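You operate a simulated robot arm through the tools that you are given. There is no shell and no other tool.

You are at the controls of a simulated robot arm. One attempt, no reset.

Task
Wrap the turntable's block in film and load it on the cart.
Fine: film on all four sides; film lever off again; side rail up. Where these are worked on the way, their far stop is far enough and under half their travel is too little: film lever.
Where things are to end (x, y in the base frame): blue-band honeycomb block within 60 mm of [570, -900].

Only the result counts: the job must be done as asked and must still hold three seconds after the hand-in. Knocking over, shifting, dropping, spilling or breaking anything else fails it.

Robot
A 6-joint arm with a three-finger gripper, fixed in place. Base frame: the origin is on the floor under the middle of its stand, x ahead of it, y to its left, z up. Lengths are in mm, angles in rad, forces in N, time in s.
It reaches about 1213 mm from its shoulder. Its first joint turns from -2.897 to 2.897 rad. Payload 4.89 kg.
The TCP is the grasp point between the finger pads, 30 mm short of the fingertips. In the tool frame z runs along the fingers and y along their closing line. The gripper opens to 164 mm; its body begins 125 mm behind the TCP.
Orientation is told as [roll, pitch, yaw] about the base's x, y, z axes, in that order, counted from this pose: with the fingers straight down and closing along the base's y, the tool's x points along the base's -x, its y along +y and its z along -z.

Tools
- The arm moves only by the tool servo_tool. Its argument "moves" is a list of rows, each an object of numbers (a shift or turn left out is 0, a gripper value left out holds the last): "x", "y", "z": the shift along the tool's x, y, z in mm; "wx", "wy", "wz": the turn, a rotation vector about the tool's x, y, z in rad; "fingers": the opening, from 0 (shut) to 1 (fully open). In form: [{"x": .., "y": .., "z": .., "wx": .., "wy": .., "wz": .., "fingers": ..}, ...]. A call has 1 to 20 rows; each row shifts and turns the commanded pose from where the row before left it, along the tool's axes as they then stand. Each row takes 0.2 s and may step no farther than 50 mm and 0.15 rad from the row before; otherwise, or with a gripper value out of range, the whole call is refused. A pose out of reach is approached as far as the arm can. The call stops where the force on the tool passes 90 N (or 10 N more than at its start, if that is more) or the arm is blocked; 0.2 s more then pass. The fingers move at their own pace (about 108 mm/s each) and stop on an object; they squeeze with about 38 N. The grip force told is the motor's: it shows also when the fingers shut on nothing. Time passes only in rows, and 0.2 s behind the last, so rows that do not move let the fingers close. It gives the time, the measured TCP pose, the force on the tool (base axes), the opening and the grip force at its end, in the units of the frame above (readings bear some noise), with the torque about the TCP (base axes, N m) and any sound that the robot's microphone picked up.
- Cameras (640 x 400 px; columns grow to the right, rows downward): "scene" is fixed at [222.2, -499.4, 1395.6]; the picture's right is [-1.00, 0.04, 0.00], its down [0.03, 0.75, -0.66] and it looks along [-0.02, -0.66, -0.75] (base axes); focal length 214 px, centre (320, 200). "wrist" rides on the gripper at [76, -2, -152] in the tool frame; the picture's right is [0.02, 1.00, 0.00], its down [-0.88, 0.02, -0.47] and it looks along [-0.47, 0.01, 0.88] (tool axes); focal length 247 px, centre (320, 200). There is no depth. A picture from a camera that has moved, and an enlarged one, comes with that camera's place and axes in the base frame and with its lens.
- grab_frame(camera): a new picture of that camera. The clock stands still meanwhile.
- raise_lower(by): moves the trunk up (or, below 0, down) by that many mm; the arm rides with it, the base frame stays. It gives what a move gives, with no picture.
- close_up(camera, box): a new picture of the part [left, top, right, bottom] of that camera's present view, enlarged. The clock stands still meanwhile.
- sign_off(): hands the job in; it is judged then, once.

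Places have to be worked out from the pictures, the camera data and where the tool is seen. Open the gripper and draw the arm clear of the work before you hand the job in, unless the task says otherwise.

The tools are called after "Request:" as name(argument=value, ...) on one line, values as JSON. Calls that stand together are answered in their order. servo_tool: Moves the arm, as the interface text tells. Its arguments: {"type":"object","properties":{"moves":{"type":"array"}},"required":["moves"]} The other tools are called the same way: raise_lower (by) moves the trunk up or down; grab_frame (camera) takes a picture; close_up (camera, box) takes an enlarged picture of a part of a camera's view; sign_off () hands the job in.

At the start:

```text
t: 0.0
tcp_pos: [525.6, -346.9, 1155.7]
orientation: [0.001, 0.0, -0.001]
force: [0.4, 0.9, -0.6]
torque: [0.01, -0.01, -0.01]
width: 164.1
grip_force: 0.0
trunk travel left (down, up): [-150.0, 240.0]
```

scene: 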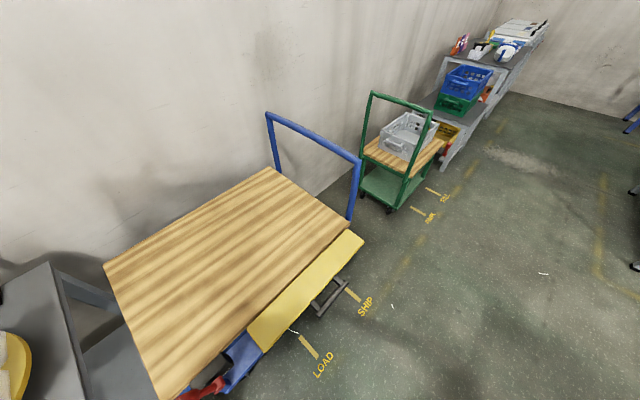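
wrist: 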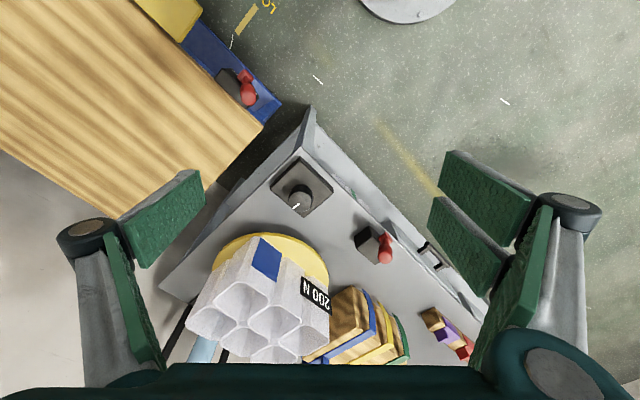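

I start by looking at both views in more detail, to identify the turntable, block, film lever, cart and side rail.

Request:
close_up(camera="wrist", box=[150, 100, 490, 380])

Request:
close_up(camera="scene", box=[0, 100, 400, 400])

Request:
close_up(camera="wrist", box=[0, 0, 340, 220])

```text
1.43 times, centred on (320, 240) of wrist
camera zoom: at [449.0, -349.5, 1308.7], right [-0.02, 1.0, 0.0], down [0.88, 0.02, 0.47], along [0.47, 0.01, -0.88], focal length 353 px, centre (320, 143)
```

zoom: 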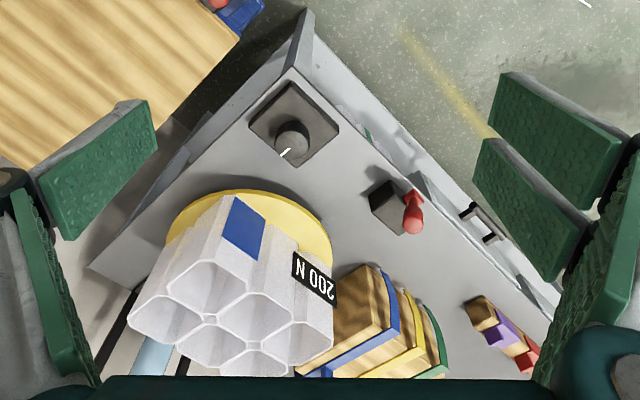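

```text
1.33 times, centred on (200, 250) of scene
camera zoom: at [222.2, -499.4, 1395.6], right [-1.0, 0.04, 0.0], down [0.03, 0.75, -0.66], along [-0.02, -0.66, -0.75], focal length 286 px, centre (480, 133)
```

zoom: 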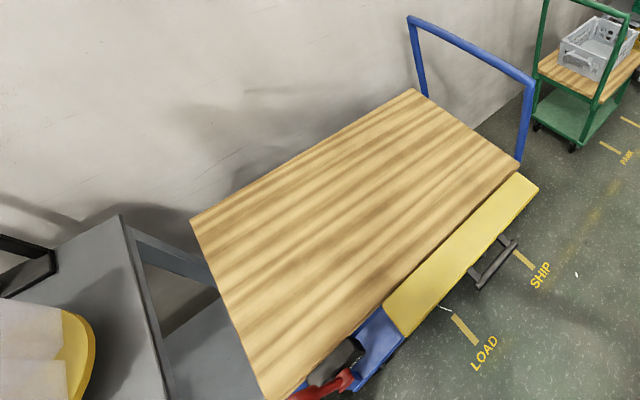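

```text
1.82 times, centred on (170, 110) of wrist
camera zoom: at [449.0, -349.5, 1308.7], right [-0.02, 1.0, 0.0], down [0.88, 0.02, 0.47], along [0.47, 0.01, -0.88], focal length 449 px, centre (593, 364)
```

zoom: 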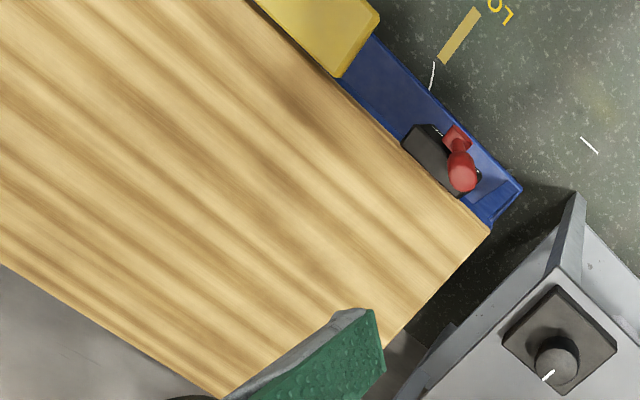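

The table holds a yellow turntable with the honeycomb block, a dark knob and a red lever; the cart has a yellow flap (side rail?) and another red lever. I shift the arm sideways for a second view to triangulate.

Request:
servo_tool(moves=[{"y": -50}, {"y": -50}, {"y": -50}, {"y": -50}, {"x": 50}, {"x": 50}])

Request:
grab_frame(camera="wrist")

Request:
grab_frame(camera="scene")

```text
t: 1.4
tcp_pos: [426.1, -546.9, 1154.0]
orientation: [0.0, 0.004, -0.001]
force: [2.6, -1.5, -1.0]
torque: [0.25, 0.4, 0.01]
width: 164.1
grip_force: 0.2
trunk travel left (down, up): [-150.0, 240.0]
```

```text
taken
camera wrist: at [350.1, -549.5, 1306.0], right [-0.02, 1.0, 0.0], down [0.88, 0.02, 0.47], along [0.47, 0.01, -0.88], focal length 247 px, centre (320, 200)
```

wrist: 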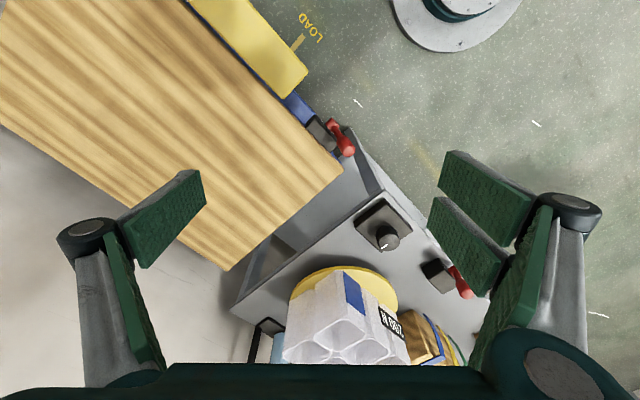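

```text
taken
```

scene: 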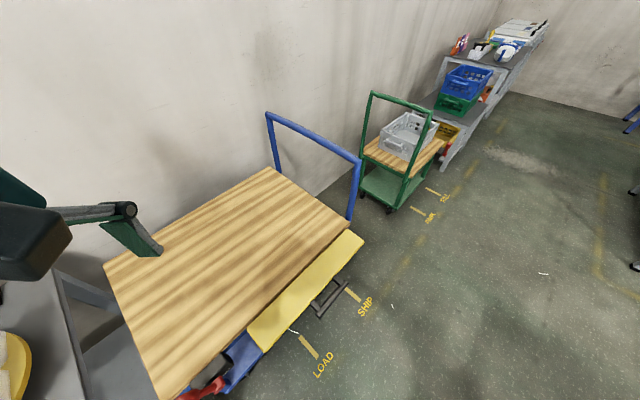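

Triangulation gives the knob at about (692,-385,842) and the cart deck at z≈705 with its centre near (520,-910). I move forward over the table (well above it) for a full view of the block and film equipment.

Request:
servo_tool(moves=[{"x": -50, "y": 50}, {"x": -50, "y": 50}, {"x": -50, "y": 30}, {"x": -50, "y": 20}, {"x": -50, "z": -20}, {"x": -30, "z": -30}])

Request:
grab_frame(camera="wrist")

Request:
grab_frame(camera="scene")

```text
refused: row 1 steps farther than a row can; nothing moved
```

```text
taken
camera wrist: at [350.1, -549.5, 1306.0], right [-0.02, 1.0, 0.0], down [0.88, 0.02, 0.47], along [0.47, 0.01, -0.88], focal length 247 px, centre (320, 200)
```

wrist: 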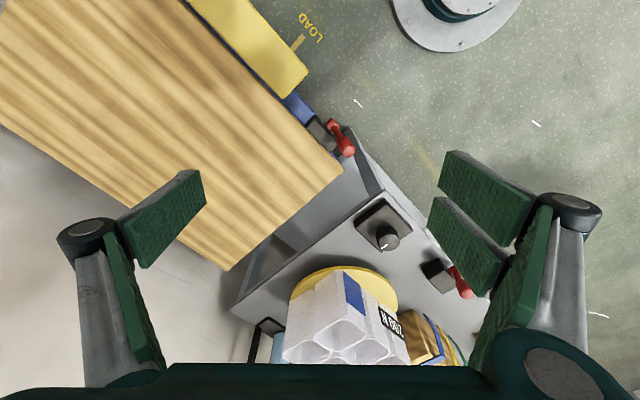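

```text
taken
```

scene: 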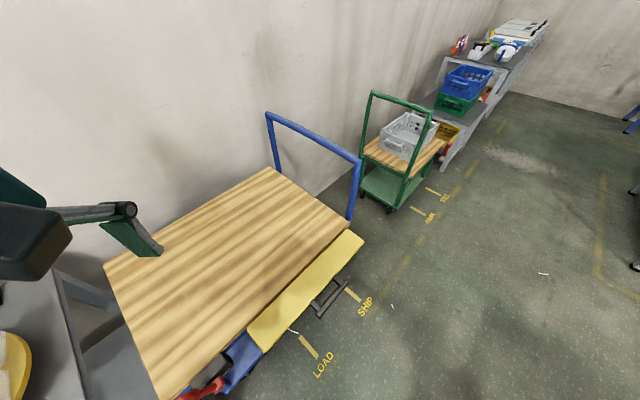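

The step was over 50 mm diagonally, so nothing moved; I redo it with smaller combined steps.

Request:
servo_tool(moves=[{"x": -35, "y": 35}, {"x": -35, "y": 35}, {"x": -35, "y": 35}, {"x": -45}, {"x": -40, "z": -20}, {"x": -40, "z": -20}, {"z": -40}])

Request:
grab_frame(camera="wrist")

```text
t: 3.0
tcp_pos: [656.2, -442.4, 1233.6]
orientation: [0.002, -0.001, 0.0]
force: [1.8, -0.8, -0.4]
torque: [0.13, 0.27, -0.03]
width: 164.0
grip_force: 0.0
trunk travel left (down, up): [-150.0, 240.0]
```

```text
taken
camera wrist: at [578.6, -443.1, 1387.6], right [-0.02, 1.0, 0.0], down [0.88, 0.02, 0.47], along [0.47, 0.01, -0.88], focal length 247 px, centre (320, 200)
```

wrist: 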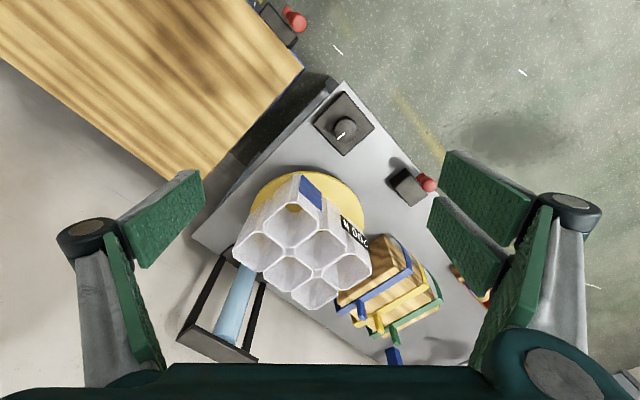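

Request:
close_up(camera="wrist", box=[170, 80, 470, 380])

Request:
close_up(camera="wrist", box=[290, 80, 450, 220])

```text
1.33 times, centred on (320, 230) of wrist
camera zoom: at [578.6, -443.1, 1387.6], right [-0.02, 1.0, 0.0], down [0.88, 0.02, 0.47], along [0.47, 0.01, -0.88], focal length 329 px, centre (320, 160)
```

zoom: 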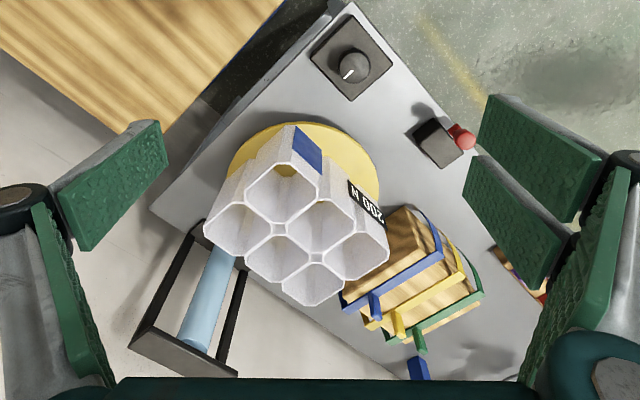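

```text
2.86 times, centred on (370, 150) of wrist
camera zoom: at [578.6, -443.1, 1387.6], right [-0.02, 1.0, 0.0], down [0.88, 0.02, 0.47], along [0.47, 0.01, -0.88], focal length 706 px, centre (177, 343)
```

zoom: 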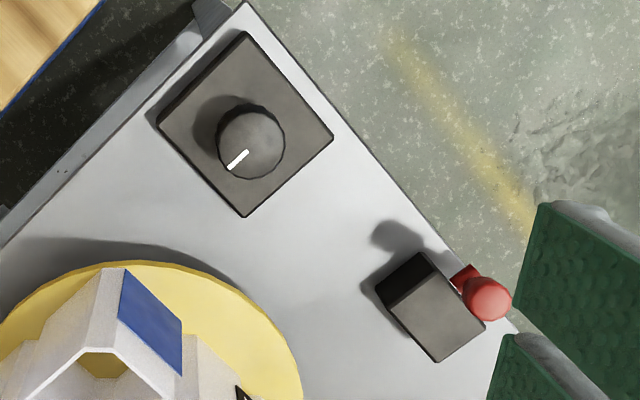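

Knob plate centre ≈ (703,-385,760), film-lever ball ≈ (780,-211,914). I move further forward to view the block, film roll and table from above.

Request:
servo_tool(moves=[{"x": -40, "z": -20}, {"x": -45}, {"x": -45}, {"x": -45}, {"x": -25}])

Request:
grab_frame(camera="wrist")

Request:
close_up(camera="wrist", box=[200, 80, 440, 320])

```text
t: 4.2
tcp_pos: [855.9, -442.4, 1252.7]
orientation: [0.0, 0.0, -0.001]
force: [-0.7, -1.1, 0.5]
torque: [0.04, -0.14, -0.01]
width: 164.0
grip_force: 0.1
trunk travel left (down, up): [-150.0, 240.0]
```

```text
taken
camera wrist: at [778.5, -443.6, 1404.2], right [-0.02, 1.0, 0.0], down [0.88, 0.02, 0.47], along [0.47, 0.01, -0.88], focal length 247 px, centre (320, 200)
```

wrist: 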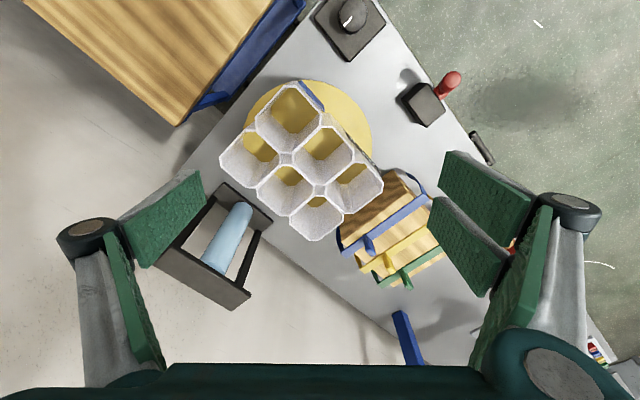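

```text
1.67 times, centred on (320, 200) of wrist
camera zoom: at [778.5, -443.6, 1404.2], right [-0.02, 1.0, 0.0], down [0.88, 0.02, 0.47], along [0.47, 0.01, -0.88], focal length 412 px, centre (320, 200)
```

zoom: 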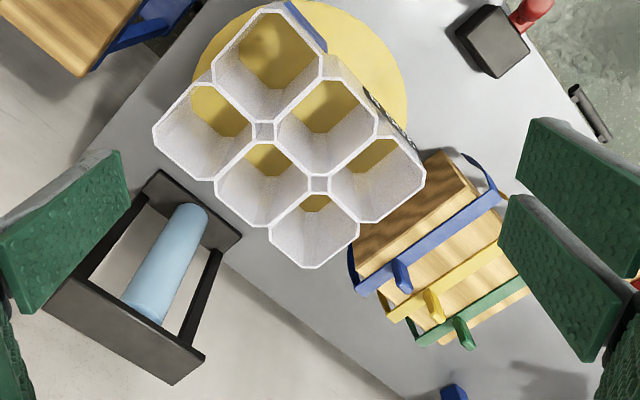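

Block top is at z≈976, cell pitch ≈85 mm (2×3 cells, wider than the gripper), so I'll likely lift it by its central partition. Next I go look at the film lever closely.

Request:
servo_tool(moves=[{"x": 30, "y": 40}, {"x": 30, "y": 40}, {"x": 30, "y": 40}, {"x": 30, "y": 40}, {"x": 30, "y": 40}, {"y": 31, "z": 35}, {"z": 45}, {"z": 45}, {"z": 45}])

Request:
grab_frame(camera="wrist")

Request:
close_up(camera="wrist", box=[220, 130, 420, 270])

```text
t: 6.2
tcp_pos: [707.6, -209.8, 1084.6]
orientation: [0.001, 0.0, 0.0]
force: [-0.1, 1.3, 0.7]
torque: [-0.05, -0.08, -0.01]
width: 164.1
grip_force: 0.1
trunk travel left (down, up): [-150.0, 240.0]
```

```text
taken
camera wrist: at [631.0, -211.6, 1237.3], right [-0.02, 1.0, 0.0], down [0.88, 0.02, 0.47], along [0.47, 0.01, -0.88], focal length 247 px, centre (320, 200)
```

wrist: 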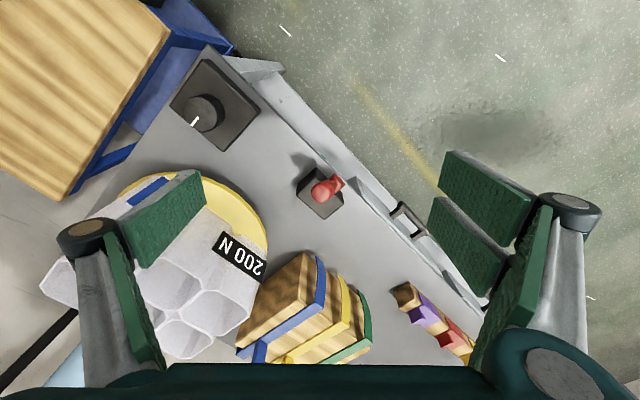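

```text
2.86 times, centred on (320, 200) of wrist
camera zoom: at [631.0, -211.6, 1237.3], right [-0.02, 1.0, 0.0], down [0.88, 0.02, 0.47], along [0.47, 0.01, -0.88], focal length 706 px, centre (320, 200)
```

zoom: 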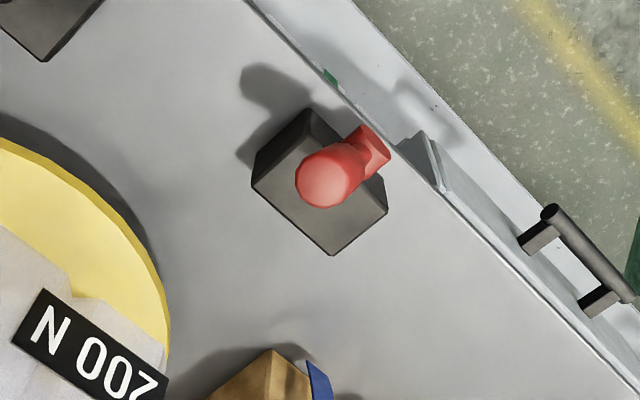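

The film lever is a red ball stick, hinged on the housing's front side. I swing round to look at it square-on from the front of the table, at a safe distance.

Request:
servo_tool(moves=[{"x": 18, "y": 45}, {"x": 18, "y": 45}, {"x": 18, "y": 45}, {"wz": 0.131, "z": 20}, {"wz": 0.131, "z": 20}, {"wz": 0.131, "z": 20}, {"wz": 0.131, "z": 20}, {"wz": 0.131, "z": 18}, {"wz": 0.131}, {"wy": -0.14}, {"wy": -0.14}, {"wy": -0.14}, {"wy": -0.14}, {"wy": -0.14}])

Request:
grab_frame(camera="wrist")

Request:
close_up(camera="wrist", box=[220, 130, 420, 270])

```text
t: 9.2
tcp_pos: [651.1, -78.1, 989.5]
orientation: [0.002, -0.702, -0.787]
force: [-0.1, -1.1, 0.0]
torque: [0.04, -0.03, 0.05]
width: 164.3
grip_force: 0.1
trunk travel left (down, up): [-150.0, 240.0]
```

```text
taken
camera wrist: at [538.8, 32.2, 1055.9], right [0.7, 0.72, -0.01], down [0.27, -0.25, 0.93], along [0.66, -0.65, -0.37], focal length 247 px, centre (320, 200)
```

wrist: 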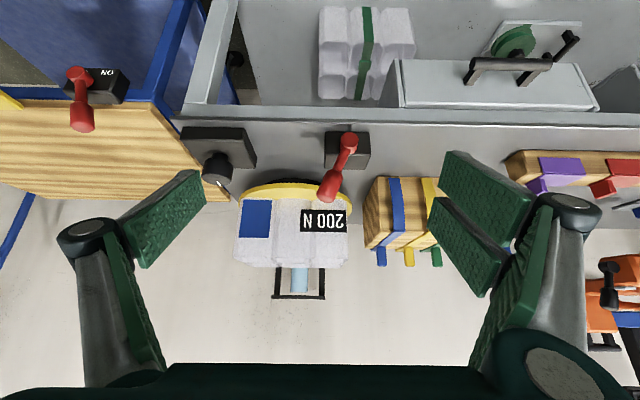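

```text
2.86 times, centred on (320, 200) of wrist
camera zoom: at [538.8, 32.2, 1055.9], right [0.7, 0.72, -0.01], down [0.27, -0.25, 0.93], along [0.66, -0.65, -0.37], focal length 706 px, centre (320, 200)
```

zoom: 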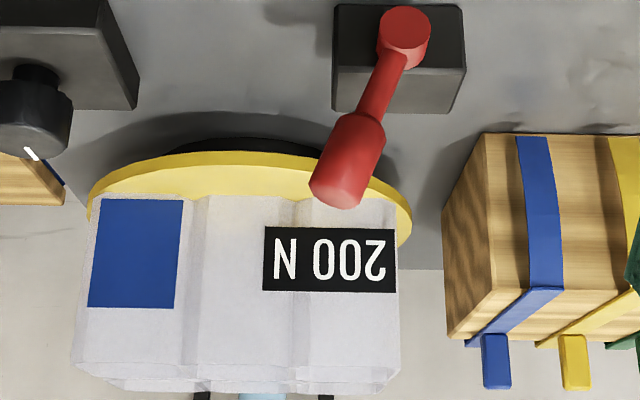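

The image is upside down, but I can see the blue band, "200 N" label, lever, and that the cart lever's housing carries "ON". I zoom in on both levers and the knob for labels.

Request:
close_up(camera="wrist", box=[40, 40, 160, 150])

Request:
close_up(camera="wrist", box=[180, 110, 380, 220])

Request:
close_up(camera="wrist", box=[280, 0, 640, 220])

```text
3.64 times, centred on (100, 95) of wrist
camera zoom: at [538.8, 32.2, 1055.9], right [0.7, 0.72, -0.01], down [0.27, -0.25, 0.93], along [0.66, -0.65, -0.37], focal length 898 px, centre (1120, 582)
```

zoom: 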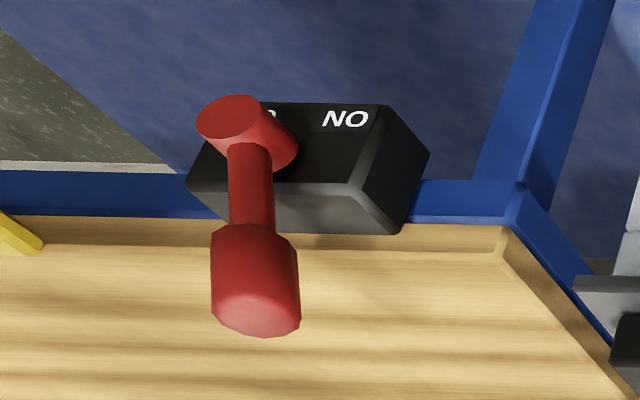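

```text
3.20 times, centred on (280, 165) of wrist
camera zoom: at [538.8, 32.2, 1055.9], right [0.7, 0.72, -0.01], down [0.27, -0.25, 0.93], along [0.66, -0.65, -0.37], focal length 790 px, centre (448, 312)
```

zoom: 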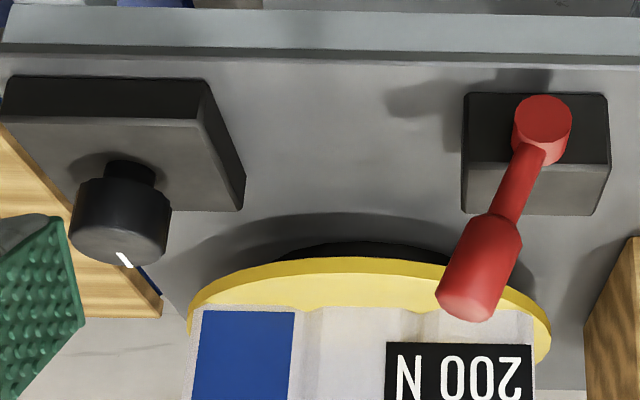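

```text
1.78 times, centred on (460, 110) of wrist
camera zoom: at [538.8, 32.2, 1055.9], right [0.7, 0.72, -0.01], down [0.27, -0.25, 0.93], along [0.66, -0.65, -0.37], focal length 439 px, centre (71, 360)
```

zoom: 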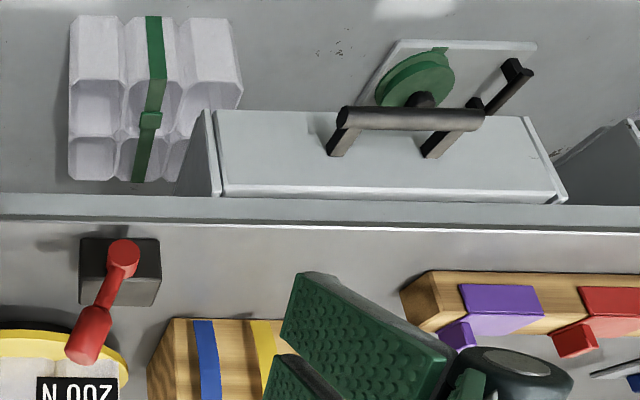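

The film lever stands on the table: hub ≈ (812,-172,821), handle end ≈ (793,-207,912), leaning ~22° toward (-x,-y). I bring the tool upright again, with its closing line parallel to the table front edge, and hover above the handle.

Request:
servo_tool(moves=[{"wy": 0.14, "z": -10}, {"wy": 0.14, "z": -10}, {"wy": 0.14}, {"wy": 0.14}, {"wy": 0.142}, {"x": -45, "y": 4}, {"x": -45, "y": 4}, {"x": -45, "y": 4}, {"x": -45, "y": 4}, {"x": -12}])

Request:
grab_frame(camera="wrist")

```text
t: 11.4
tcp_pos: [790.1, -194.5, 1005.7]
orientation: [0.0, 0.002, -0.788]
force: [0.1, 0.4, -0.2]
torque: [-0.1, -0.03, 0.02]
width: 163.8
grip_force: 0.0
trunk travel left (down, up): [-150.0, 240.0]
```

```text
taken
camera wrist: at [735.3, -141.8, 1158.1], right [0.69, 0.72, 0.0], down [0.64, -0.61, 0.47], along [0.34, -0.33, -0.88], focal length 247 px, centre (320, 200)
```

wrist: 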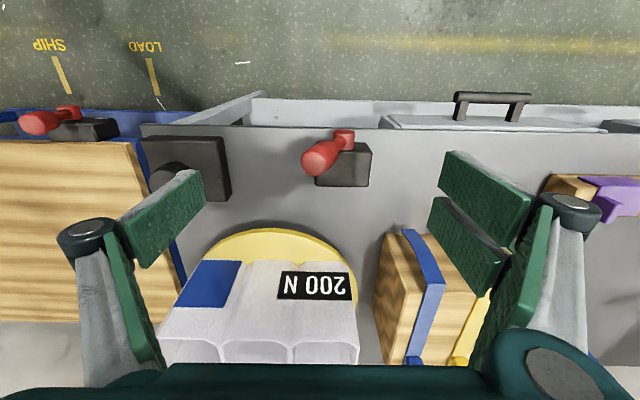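

Handle end confirmed near (793,-204,912) and housing top ≈ 827. I lower the open fingers astride the handle (tips ~870), then check.

Request:
servo_tool(moves=[{"x": -11, "fingers": 0.75}, {"z": 35}, {"z": 35}, {"z": 32}, {}])

Request:
grab_frame(camera="wrist")

```text
t: 12.6
tcp_pos: [799.3, -202.0, 903.0]
orientation: [-0.001, 0.0, -0.787]
force: [0.2, -0.5, -0.9]
torque: [0.01, 0.06, 0.02]
width: 122.8
grip_force: 0.1
trunk travel left (down, up): [-150.0, 240.0]
```

```text
taken
camera wrist: at [744.2, -149.1, 1055.5], right [0.69, 0.72, 0.0], down [0.64, -0.61, 0.47], along [0.34, -0.33, -0.88], focal length 247 px, centre (320, 200)
```

wrist: 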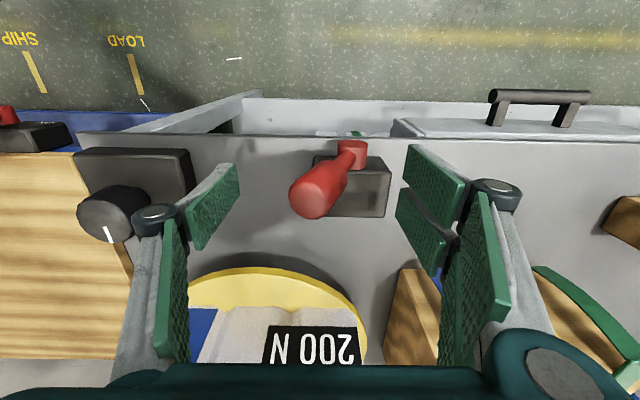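

The handle is astride the fingers. I push it along the table edge (+x,+y) in small steps, watching the force.

Request:
servo_tool(moves=[{"y": 15}, {"y": 15}, {"y": 15}, {"y": 12}, {"y": 12}, {"y": 10}])

Request:
grab_frame(camera="wrist")

```text
t: 14.0
tcp_pos: [853.4, -144.1, 902.2]
orientation: [-0.001, 0.002, -0.788]
force: [-0.8, -2.0, 0.6]
torque: [-0.06, 0.06, 0.01]
width: 124.2
grip_force: 1.8
trunk travel left (down, up): [-150.0, 240.0]
```

```text
taken
camera wrist: at [798.4, -91.7, 1054.5], right [0.69, 0.72, 0.0], down [0.64, -0.61, 0.47], along [0.34, -0.33, -0.88], focal length 247 px, centre (320, 200)
```

wrist: 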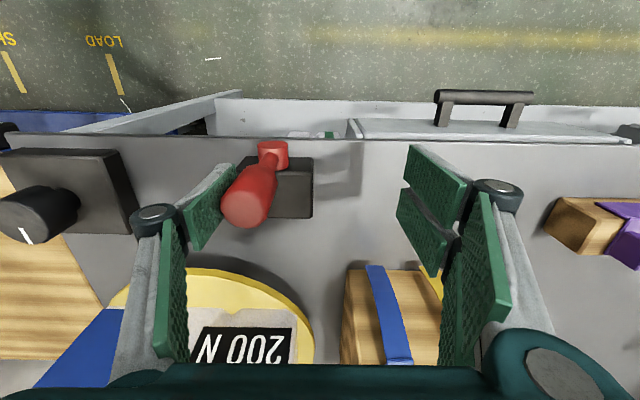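

The lever is now about upright with little resistance; I keep pushing toward its far stop.

Request:
servo_tool(moves=[{"y": 10}, {"y": 10}, {"y": 8}, {"y": 6}])

Request:
grab_frame(camera="wrist")

```text
t: 15.0
tcp_pos: [876.1, -122.3, 904.0]
orientation: [0.0, 0.001, -0.787]
force: [-12.5, -11.2, 1.3]
torque: [-0.23, 0.27, -0.08]
width: 130.6
grip_force: 8.7
trunk travel left (down, up): [-150.0, 240.0]
```

```text
taken
camera wrist: at [821.4, -69.6, 1055.7], right [0.69, 0.72, 0.0], down [0.64, -0.61, 0.47], along [0.34, -0.33, -0.88], focal length 247 px, centre (320, 200)
```

wrist: 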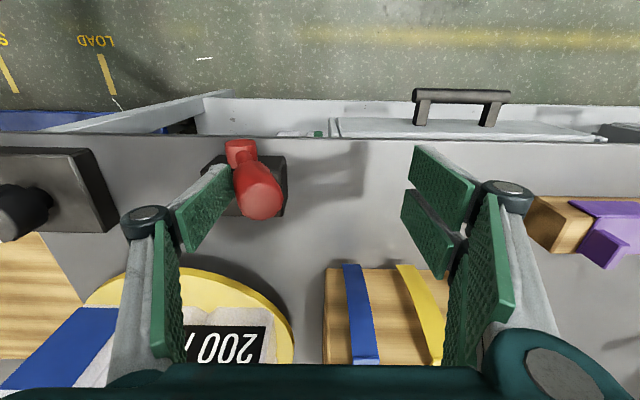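

The lever now leans ~+24° the other way and resistance is up to ~17 N, so it's near or at its far stop; a few more mm to confirm.

Request:
servo_tool(moves=[{"y": 6}, {"y": 6}, {}])

Request:
close_up(camera="wrist", box=[160, 100, 360, 240])

```text
t: 15.8
tcp_pos: [884.5, -115.8, 904.4]
orientation: [0.0, 0.003, -0.789]
force: [-36.4, -37.2, 2.2]
torque: [-0.62, 0.61, -0.05]
width: 144.9
grip_force: 27.3
trunk travel left (down, up): [-150.0, 240.0]
```

```text
2.86 times, centred on (260, 170) of wrist
camera zoom: at [828.9, -62.2, 1055.7], right [0.69, 0.72, 0.0], down [0.64, -0.61, 0.47], along [0.34, -0.33, -0.88], focal length 706 px, centre (491, 286)
```

zoom: 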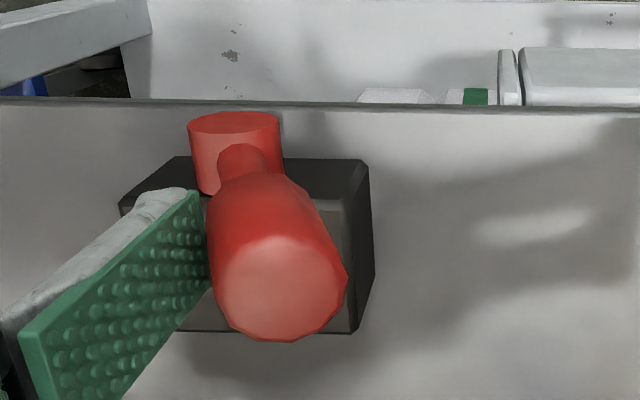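

At the stop (52 N). I back off and rise clear, then check the lever stays on.

Request:
servo_tool(moves=[{"y": -15}, {"y": -15}, {"z": -40}, {"z": -40}, {"z": -40}])

Request:
grab_frame(camera="wrist")

```text
t: 17.0
tcp_pos: [863.5, -132.5, 1021.6]
orientation: [0.002, 0.0, -0.786]
force: [1.0, -0.2, -0.8]
torque: [0.07, 0.11, -0.01]
width: 123.0
grip_force: 0.1
trunk travel left (down, up): [-150.0, 240.0]
```

```text
taken
camera wrist: at [807.5, -80.6, 1173.3], right [0.69, 0.72, 0.0], down [0.64, -0.61, 0.47], along [0.34, -0.33, -0.88], focal length 247 px, centre (320, 200)
```

wrist: 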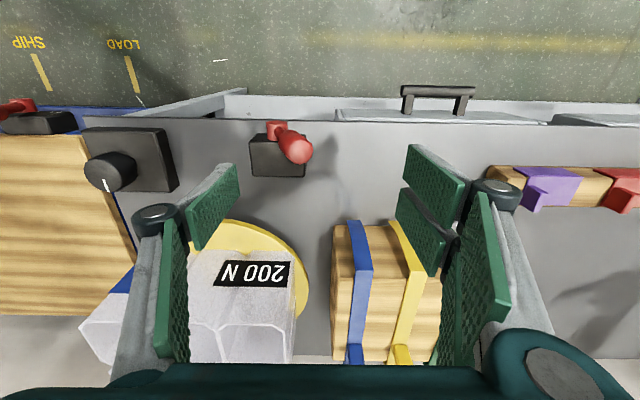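

The lever stays on. Now I travel to above the knob for a close look.

Request:
servo_tool(moves=[{"y": -45, "x": -10}, {"y": -45, "x": -10}, {"y": -45, "x": -10}, {"y": -45, "x": -10}, {"y": -45, "x": -10}, {"y": -45, "x": -10}, {"y": -22, "x": -5}])

Request:
grab_frame(camera="wrist")

```text
t: 18.6
tcp_pos: [703.1, -384.9, 1023.4]
orientation: [-0.001, 0.0, -0.787]
force: [0.2, 1.1, -0.9]
torque: [-0.13, 0.06, 0.0]
width: 122.8
grip_force: 0.1
trunk travel left (down, up): [-150.0, 240.0]
```

```text
taken
camera wrist: at [648.7, -331.9, 1175.9], right [0.69, 0.72, 0.0], down [0.64, -0.61, 0.47], along [0.34, -0.33, -0.88], focal length 247 px, centre (320, 200)
```

wrist: 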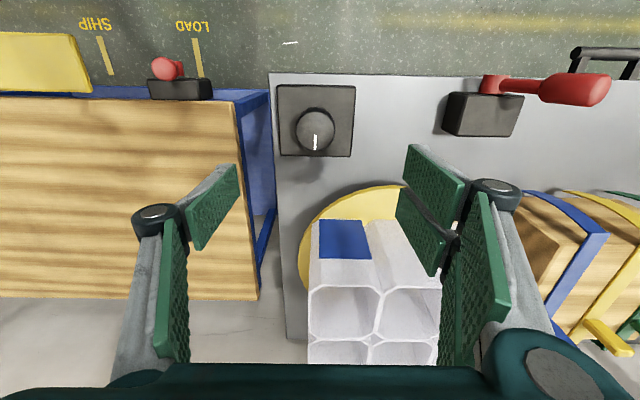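

Knob cap top centre ≈ (694,-386,850), ~51 mm diameter, on a plate at z≈794. I center over it and descend partway to verify alignment.

Request:
servo_tool(moves=[{"x": 6, "y": -7, "fingers": 0.65}, {"z": 45}, {"z": 45}, {}])

Request:
grab_frame(camera="wrist")

```text
t: 19.6
tcp_pos: [693.9, -389.1, 930.7]
orientation: [0.0, 0.004, -0.787]
force: [-0.3, 0.7, -1.0]
torque: [0.02, 0.03, 0.01]
width: 106.6
grip_force: 0.0
trunk travel left (down, up): [-150.0, 240.0]
```

```text
taken
camera wrist: at [639.0, -335.7, 1082.9], right [0.69, 0.72, 0.0], down [0.64, -0.61, 0.47], along [0.34, -0.33, -0.88], focal length 247 px, centre (320, 200)
```

wrist: 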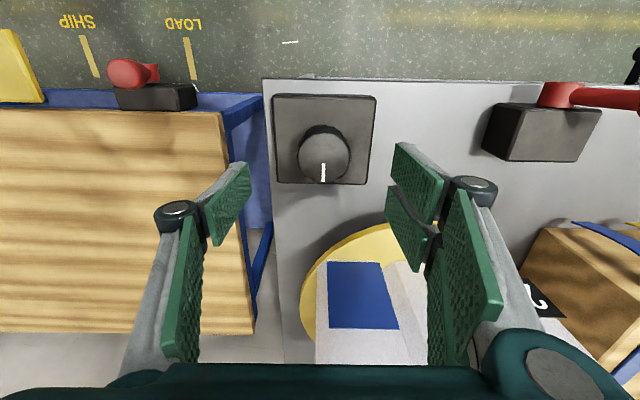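

Alignment is good (cap ≈ (696.5,-387)). I descend to TCP z≈846 and close on the knob.

Request:
servo_tool(moves=[{"y": 3, "z": 30}, {"z": 30}, {"z": 25}, {"fingers": 0.2}, {"fingers": 0.2}, {"fingers": 0.2}])

Request:
grab_frame(camera="wrist")

```text
t: 21.0
tcp_pos: [695.9, -384.7, 844.3]
orientation: [0.0, 0.003, -0.788]
force: [-16.2, -8.1, -4.3]
torque: [-0.28, 0.42, -0.04]
width: 50.3
grip_force: 45.1
trunk travel left (down, up): [-150.0, 240.0]
```

```text
taken
camera wrist: at [639.7, -331.5, 997.3], right [0.69, 0.72, 0.0], down [0.64, -0.61, 0.47], along [0.34, -0.33, -0.88], focal length 247 px, centre (320, 200)
```

wrist: 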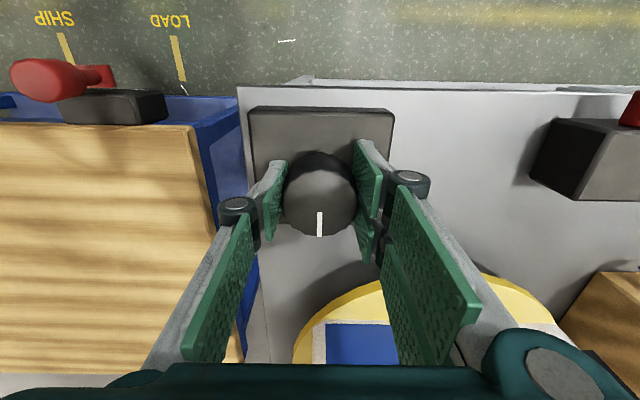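

The knob is gripped (50 mm) and centred. I ease the side load and try a first small turn (clockwise from above) to see what it does.

Request:
servo_tool(moves=[{"y": -3}, {"wz": 0.1}, {"wz": 0.1}, {"wz": 0.1}, {}])

Request:
grab_frame(camera="wrist")

Request:
grab_frame(camera="scene")

```text
t: 22.2
tcp_pos: [696.9, -385.5, 847.5]
orientation: [0.0, 0.003, -1.087]
force: [-6.9, 31.5, -26.7]
torque: [0.6, 0.34, 0.03]
width: 50.4
grip_force: 45.3
trunk travel left (down, up): [-150.0, 240.0]
```

```text
taken
camera wrist: at [659.1, -319.4, 999.1], right [0.87, 0.48, 0.0], down [0.43, -0.77, 0.47], along [0.23, -0.41, -0.88], focal length 247 px, centre (320, 200)
```

wrist: 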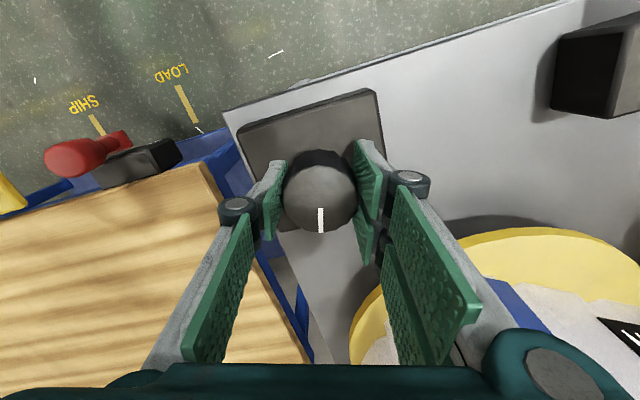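

```text
taken
```

scene: 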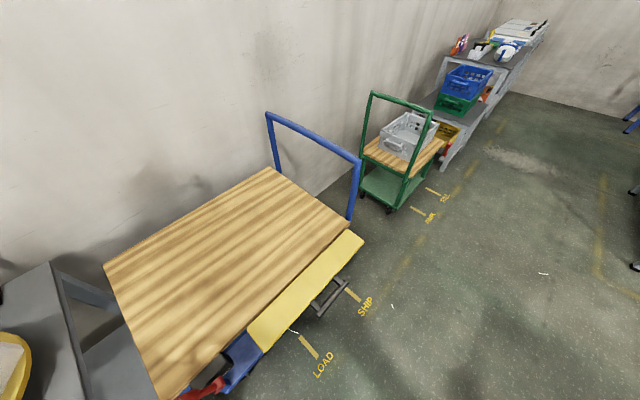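

Request:
close_up(camera="wrist", box=[340, 200, 640, 400])

Request:
close_up(camera="scene", box=[0, 240, 160, 400])

```text
2.00 times, centred on (490, 300) of wrist
camera zoom: at [659.1, -319.4, 999.1], right [0.87, 0.48, 0.0], down [0.43, -0.77, 0.47], along [0.23, -0.41, -0.88], focal length 494 px, centre (-20, 0)
```

zoom: 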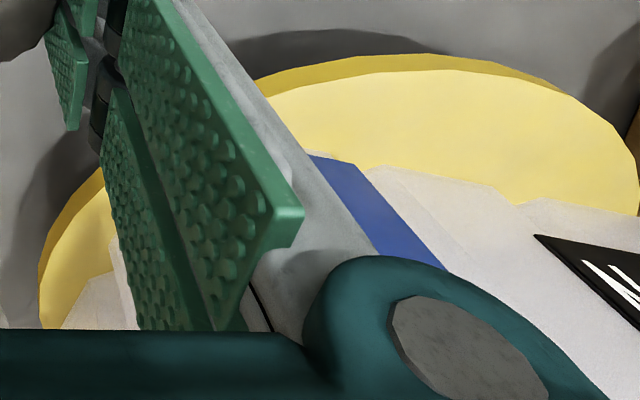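

```text
2.50 times, centred on (80, 320) of scene
camera zoom: at [222.2, -499.4, 1395.6], right [-1.0, 0.04, 0.0], down [0.03, 0.75, -0.66], along [-0.02, -0.66, -0.75], focal length 536 px, centre (920, -100)
```

zoom: 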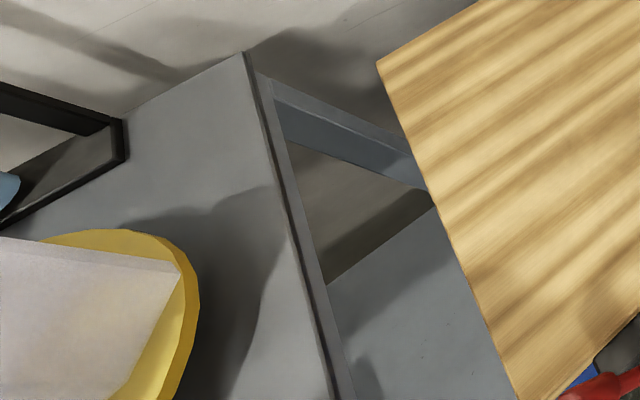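

The turntable follows the knob at about 2:1 (block turned ≈33° for 17° of knob). To keep the fingers clear of the block's corners I'll work the knob with the closing line between ~20° and ~125°; I release, turn the hand back, and look at the block.

Request:
servo_tool(moves=[{"fingers": 0.55}, {"fingers": 0.55}, {"wz": -0.14}, {"wz": -0.14}, {"wz": -0.14}, {"wz": -0.14}, {"wz": -0.14}, {"wz": -0.14}, {"wz": -0.14}, {"wz": -0.14}, {"wz": -0.14}, {"wz": -0.14}, {"wz": -0.14}, {"wz": -0.14}, {}])

Request:
grab_frame(camera="wrist")

```text
t: 25.4
tcp_pos: [694.8, -387.8, 847.9]
orientation: [0.001, -0.001, 0.594]
force: [-0.2, -0.2, 0.5]
torque: [0.0, -0.01, -0.02]
width: 90.2
grip_force: 0.0
trunk travel left (down, up): [-150.0, 240.0]
```

```text
taken
camera wrist: at [632.8, -431.3, 1000.2], right [-0.58, 0.82, 0.0], down [0.72, 0.51, 0.47], along [0.39, 0.27, -0.88], focal length 247 px, centre (320, 200)
```

wrist: 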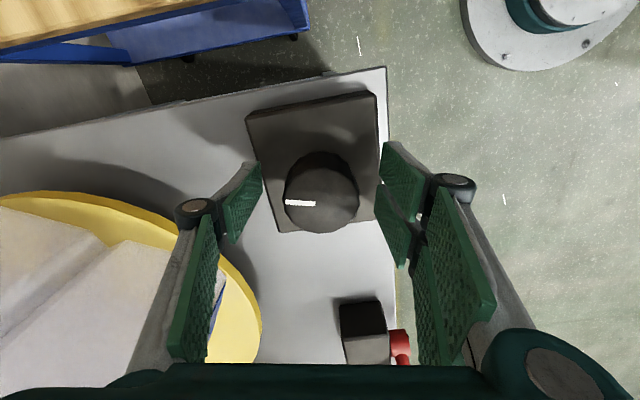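

The knob is centred again. I close on it and check side loads before turning.

Request:
servo_tool(moves=[{"fingers": 0.2}, {"fingers": 0.2}, {"fingers": 0.2}, {}])

```text
t: 26.4
tcp_pos: [696.0, -386.2, 847.8]
orientation: [0.003, 0.002, 0.594]
force: [-8.5, 9.7, -6.1]
torque: [0.27, 0.15, 0.0]
width: 49.9
grip_force: 45.2
trunk travel left (down, up): [-150.0, 240.0]
```

Request:
servo_tool(moves=[{"y": 1.5}, {"wz": 0.12}, {"wz": 0.12}, {"wz": 0.12}, {"wz": 0.12}, {"wz": 0.12}, {"wz": 0.12}, {"wz": 0.12}, {"wz": 0.12}, {}])

Request:
grab_frame(camera="wrist")

Request:
close_up(camera="scene", box=[0, 240, 160, 400])

```text
t: 28.6
tcp_pos: [693.1, -385.5, 847.4]
orientation: [0.001, 0.002, -0.368]
force: [-3.7, 2.2, 15.6]
torque: [0.23, -0.11, 0.01]
width: 49.7
grip_force: 45.0
trunk travel left (down, up): [-150.0, 240.0]
```

```text
taken
camera wrist: at [622.1, -359.0, 999.7], right [0.34, 0.94, 0.0], down [0.83, -0.3, 0.47], along [0.44, -0.16, -0.88], focal length 247 px, centre (320, 200)
```

wrist: 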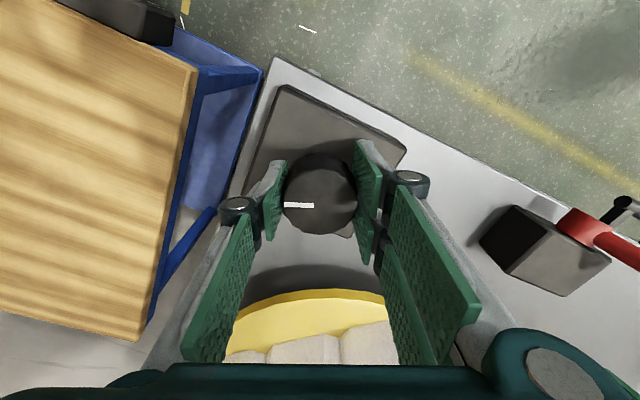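

```text
2.50 times, centred on (80, 320) of scene
camera zoom: at [222.2, -499.4, 1395.6], right [-1.0, 0.04, 0.0], down [0.03, 0.75, -0.66], along [-0.02, -0.66, -0.75], focal length 536 px, centre (920, -100)
```

zoom: 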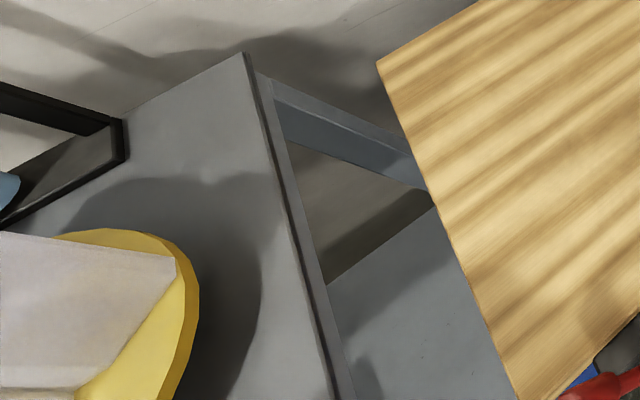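

The knob has gone another 55°, the block turning clockwise with it. I continue the turn.

Request:
servo_tool(moves=[{"wz": 0.12}, {"wz": 0.12}, {"wz": 0.12}, {"wz": 0.12}, {"wz": 0.12}, {"wz": 0.12}, {"wz": 0.12}, {}])

Request:
grab_frame(camera="wrist")

Request:
close_up(camera="scene", box=[0, 240, 160, 400])

```text
t: 30.4
tcp_pos: [696.1, -384.4, 846.7]
orientation: [-0.002, 0.003, -1.208]
force: [14.9, 37.4, -3.6]
torque: [1.39, 0.0, 0.01]
width: 49.7
grip_force: 45.0
trunk travel left (down, up): [-150.0, 240.0]
```

```text
taken
camera wrist: at [666.8, -313.3, 999.6], right [0.93, 0.37, 0.0], down [0.33, -0.82, 0.47], along [0.18, -0.44, -0.88], focal length 247 px, centre (320, 200)
```

wrist: 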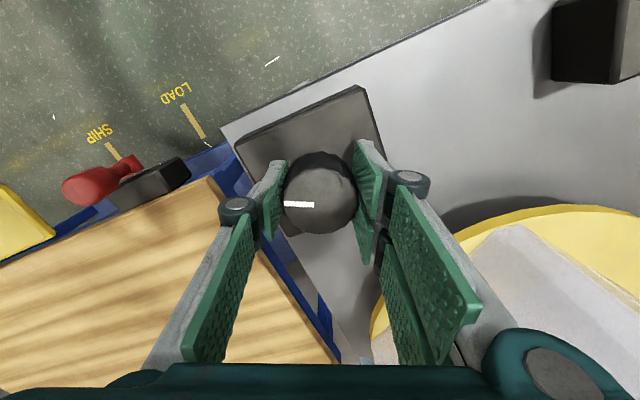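

```text
2.50 times, centred on (80, 320) of scene
camera zoom: at [222.2, -499.4, 1395.6], right [-1.0, 0.04, 0.0], down [0.03, 0.75, -0.66], along [-0.02, -0.66, -0.75], focal length 536 px, centre (920, -100)
```

zoom: 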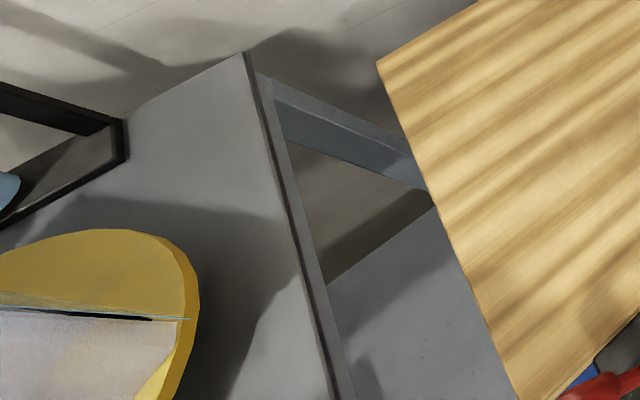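

Film is now visible on the block (bluish edge in the scene view). I release, swing the hand back and regrip for the rest of the revolution.

Request:
servo_tool(moves=[{"fingers": 0.55}, {"fingers": 0.55}, {"wz": -0.14}, {"wz": -0.14}, {"wz": -0.14}, {"wz": -0.14}, {"wz": -0.14}, {"wz": -0.14}, {"wz": -0.14}, {"wz": -0.14}, {"wz": -0.14}, {"wz": -0.14}, {"wz": -0.14}, {"wz": -0.14}, {"wz": -0.12}, {}])

Request:
grab_frame(camera="wrist")

```text
t: 33.8
tcp_pos: [695.8, -386.3, 845.3]
orientation: [0.002, -0.001, 0.593]
force: [0.1, 0.8, -0.1]
torque: [0.03, 0.03, 0.0]
width: 90.5
grip_force: 0.1
trunk travel left (down, up): [-150.0, 240.0]
```

```text
taken
camera wrist: at [632.0, -429.7, 998.3], right [-0.58, 0.82, 0.0], down [0.72, 0.51, 0.47], along [0.39, 0.27, -0.88], focal length 247 px, centre (320, 200)
```

wrist: 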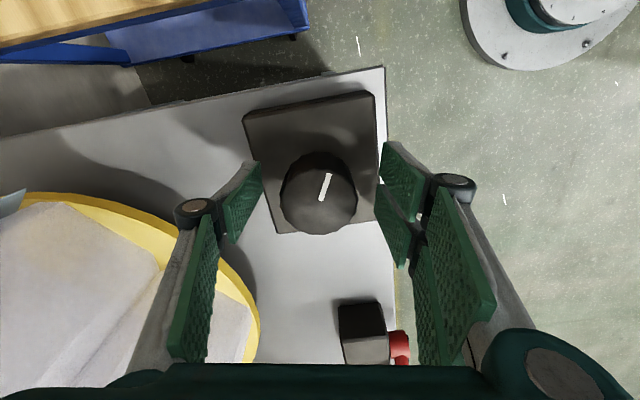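

Request:
servo_tool(moves=[{"fingers": 0.2}, {"fingers": 0.2}, {"fingers": 0.2}, {"wz": 0.12}, {"wz": 0.12}, {"wz": 0.12}, {"wz": 0.12}, {"wz": 0.12}, {"wz": 0.12}, {"wz": 0.12}, {"wz": 0.12}, {"wz": 0.12}, {"wz": 0.12}, {}])

Request:
grab_frame(camera="wrist")

Request:
close_up(camera="scene", box=[0, 240, 160, 400])

```text
t: 36.8
tcp_pos: [694.3, -385.7, 846.7]
orientation: [0.001, 0.004, -0.609]
force: [-9.5, 31.7, -17.1]
torque: [0.91, 0.65, 0.03]
width: 49.7
grip_force: 44.7
trunk travel left (down, up): [-150.0, 240.0]
```

```text
taken
camera wrist: at [631.2, -342.6, 999.0], right [0.55, 0.83, 0.0], down [0.73, -0.49, 0.47], along [0.39, -0.26, -0.88], focal length 247 px, centre (320, 200)
```

wrist: 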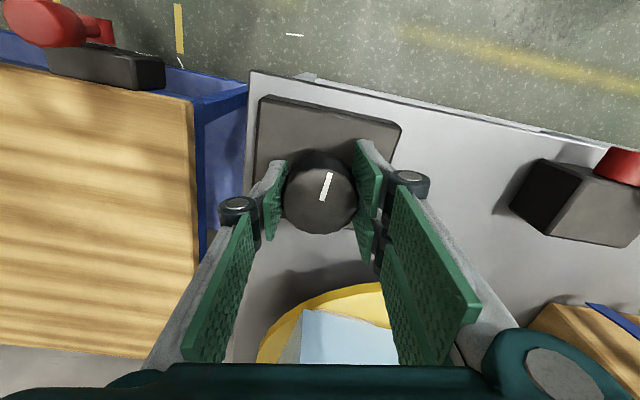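

```text
2.50 times, centred on (80, 320) of scene
camera zoom: at [222.2, -499.4, 1395.6], right [-1.0, 0.04, 0.0], down [0.03, 0.75, -0.66], along [-0.02, -0.66, -0.75], focal length 536 px, centre (920, -100)
```

zoom: 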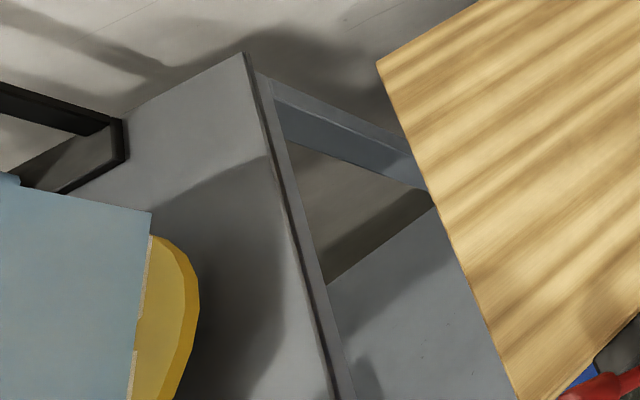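

Film panels are now on sides of the block. I release and rise to inspect which sides are covered.

Request:
servo_tool(moves=[{"fingers": 0.55}, {"fingers": 0.55}, {"z": -45}, {"z": -45}, {"z": -45}, {"z": -45}, {"x": 40}, {"x": 40}, {}])

Request:
grab_frame(camera="wrist")

```text
t: 38.8
tcp_pos: [626.9, -337.5, 1029.6]
orientation: [0.0, 0.002, -0.608]
force: [0.0, -0.5, -0.4]
torque: [-0.04, -0.07, 0.01]
width: 90.2
grip_force: 0.0
trunk travel left (down, up): [-150.0, 240.0]
```

```text
taken
camera wrist: at [561.7, -295.3, 1182.0], right [0.55, 0.83, 0.0], down [0.73, -0.49, 0.47], along [0.39, -0.26, -0.88], focal length 247 px, centre (320, 200)
```

wrist: 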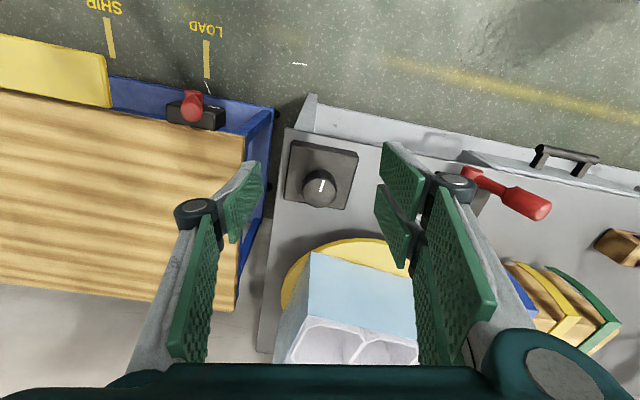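

Request:
servo_tool(moves=[{"z": -45}, {"z": -45}, {"z": -45}, {"z": -45, "wz": -0.1}, {"z": -10, "wz": -0.1}, {"wz": -0.14}, {"wz": -0.14}, {"wz": -0.13}, {"y": -40}, {"y": -40}])

Request:
grab_frame(camera="wrist")

Request:
close_up(camera="wrist", box=[200, 100, 440, 360])

```text
t: 41.0
tcp_pos: [628.6, -417.5, 1217.9]
orientation: [-0.002, 0.002, 0.002]
force: [-0.6, 2.2, 0.4]
torque: [-0.36, -0.01, -0.02]
width: 90.4
grip_force: 0.0
trunk travel left (down, up): [-150.0, 240.0]
```

```text
taken
camera wrist: at [551.5, -418.9, 1369.5], right [-0.02, 1.0, 0.0], down [0.88, 0.02, 0.47], along [0.47, 0.01, -0.88], focal length 247 px, centre (320, 200)
```

wrist: 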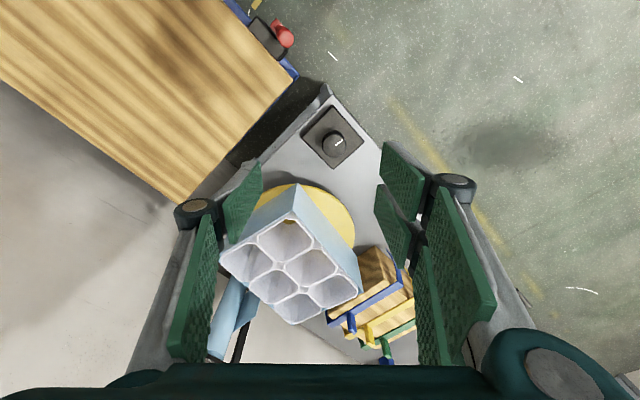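

```text
1.54 times, centred on (320, 230) of wrist
camera zoom: at [551.5, -418.9, 1369.5], right [-0.02, 1.0, 0.0], down [0.88, 0.02, 0.47], along [0.47, 0.01, -0.88], focal length 380 px, centre (320, 154)
```

zoom: 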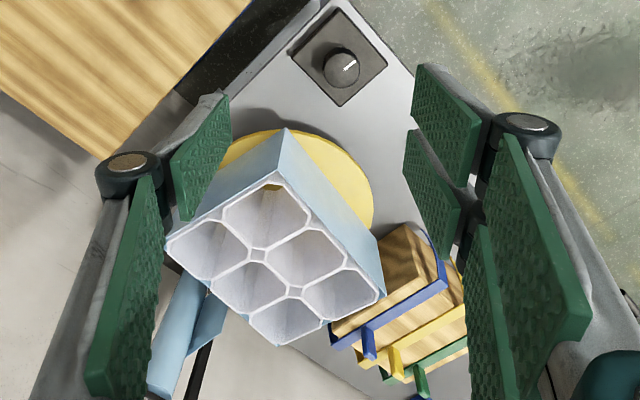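

Two front sides have film. I look from the +y side at the far end of the block.

Request:
servo_tool(moves=[{"x": -30, "y": 35}, {"x": -30, "y": 35}, {"x": -35, "y": 30}, {"x": -45}, {"x": -45}, {"x": -45}, {"x": -40, "wz": 0.14}, {"wz": 0.14}, {"wz": 0.14}, {"wz": 0.14}, {"wz": 0.14}, {"wz": 0.14}, {"wz": 0.14}, {"wz": 0.14}, {"wz": 0.14}, {"wz": 0.14}, {"wz": 0.14}])

Request:
grab_frame(camera="wrist")

```text
t: 44.6
tcp_pos: [898.1, -319.0, 1217.0]
orientation: [-0.003, 0.003, -1.542]
force: [0.1, -0.5, 0.4]
torque: [0.01, 0.0, 0.02]
width: 90.5
grip_force: 0.1
trunk travel left (down, up): [-150.0, 240.0]
```

```text
taken
camera wrist: at [894.6, -242.8, 1369.7], right [1.0, 0.05, 0.0], down [0.05, -0.88, 0.47], along [0.02, -0.47, -0.88], focal length 247 px, centre (320, 200)
```

wrist: 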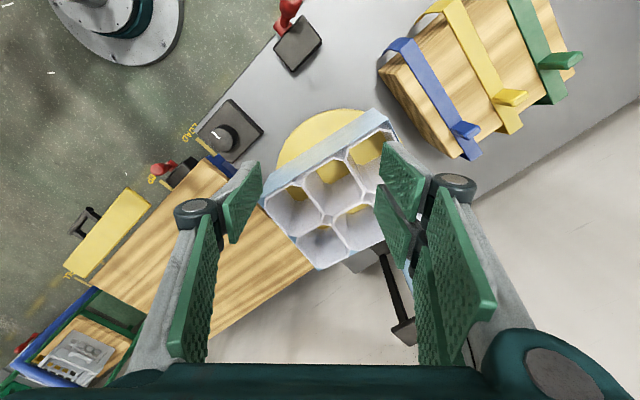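

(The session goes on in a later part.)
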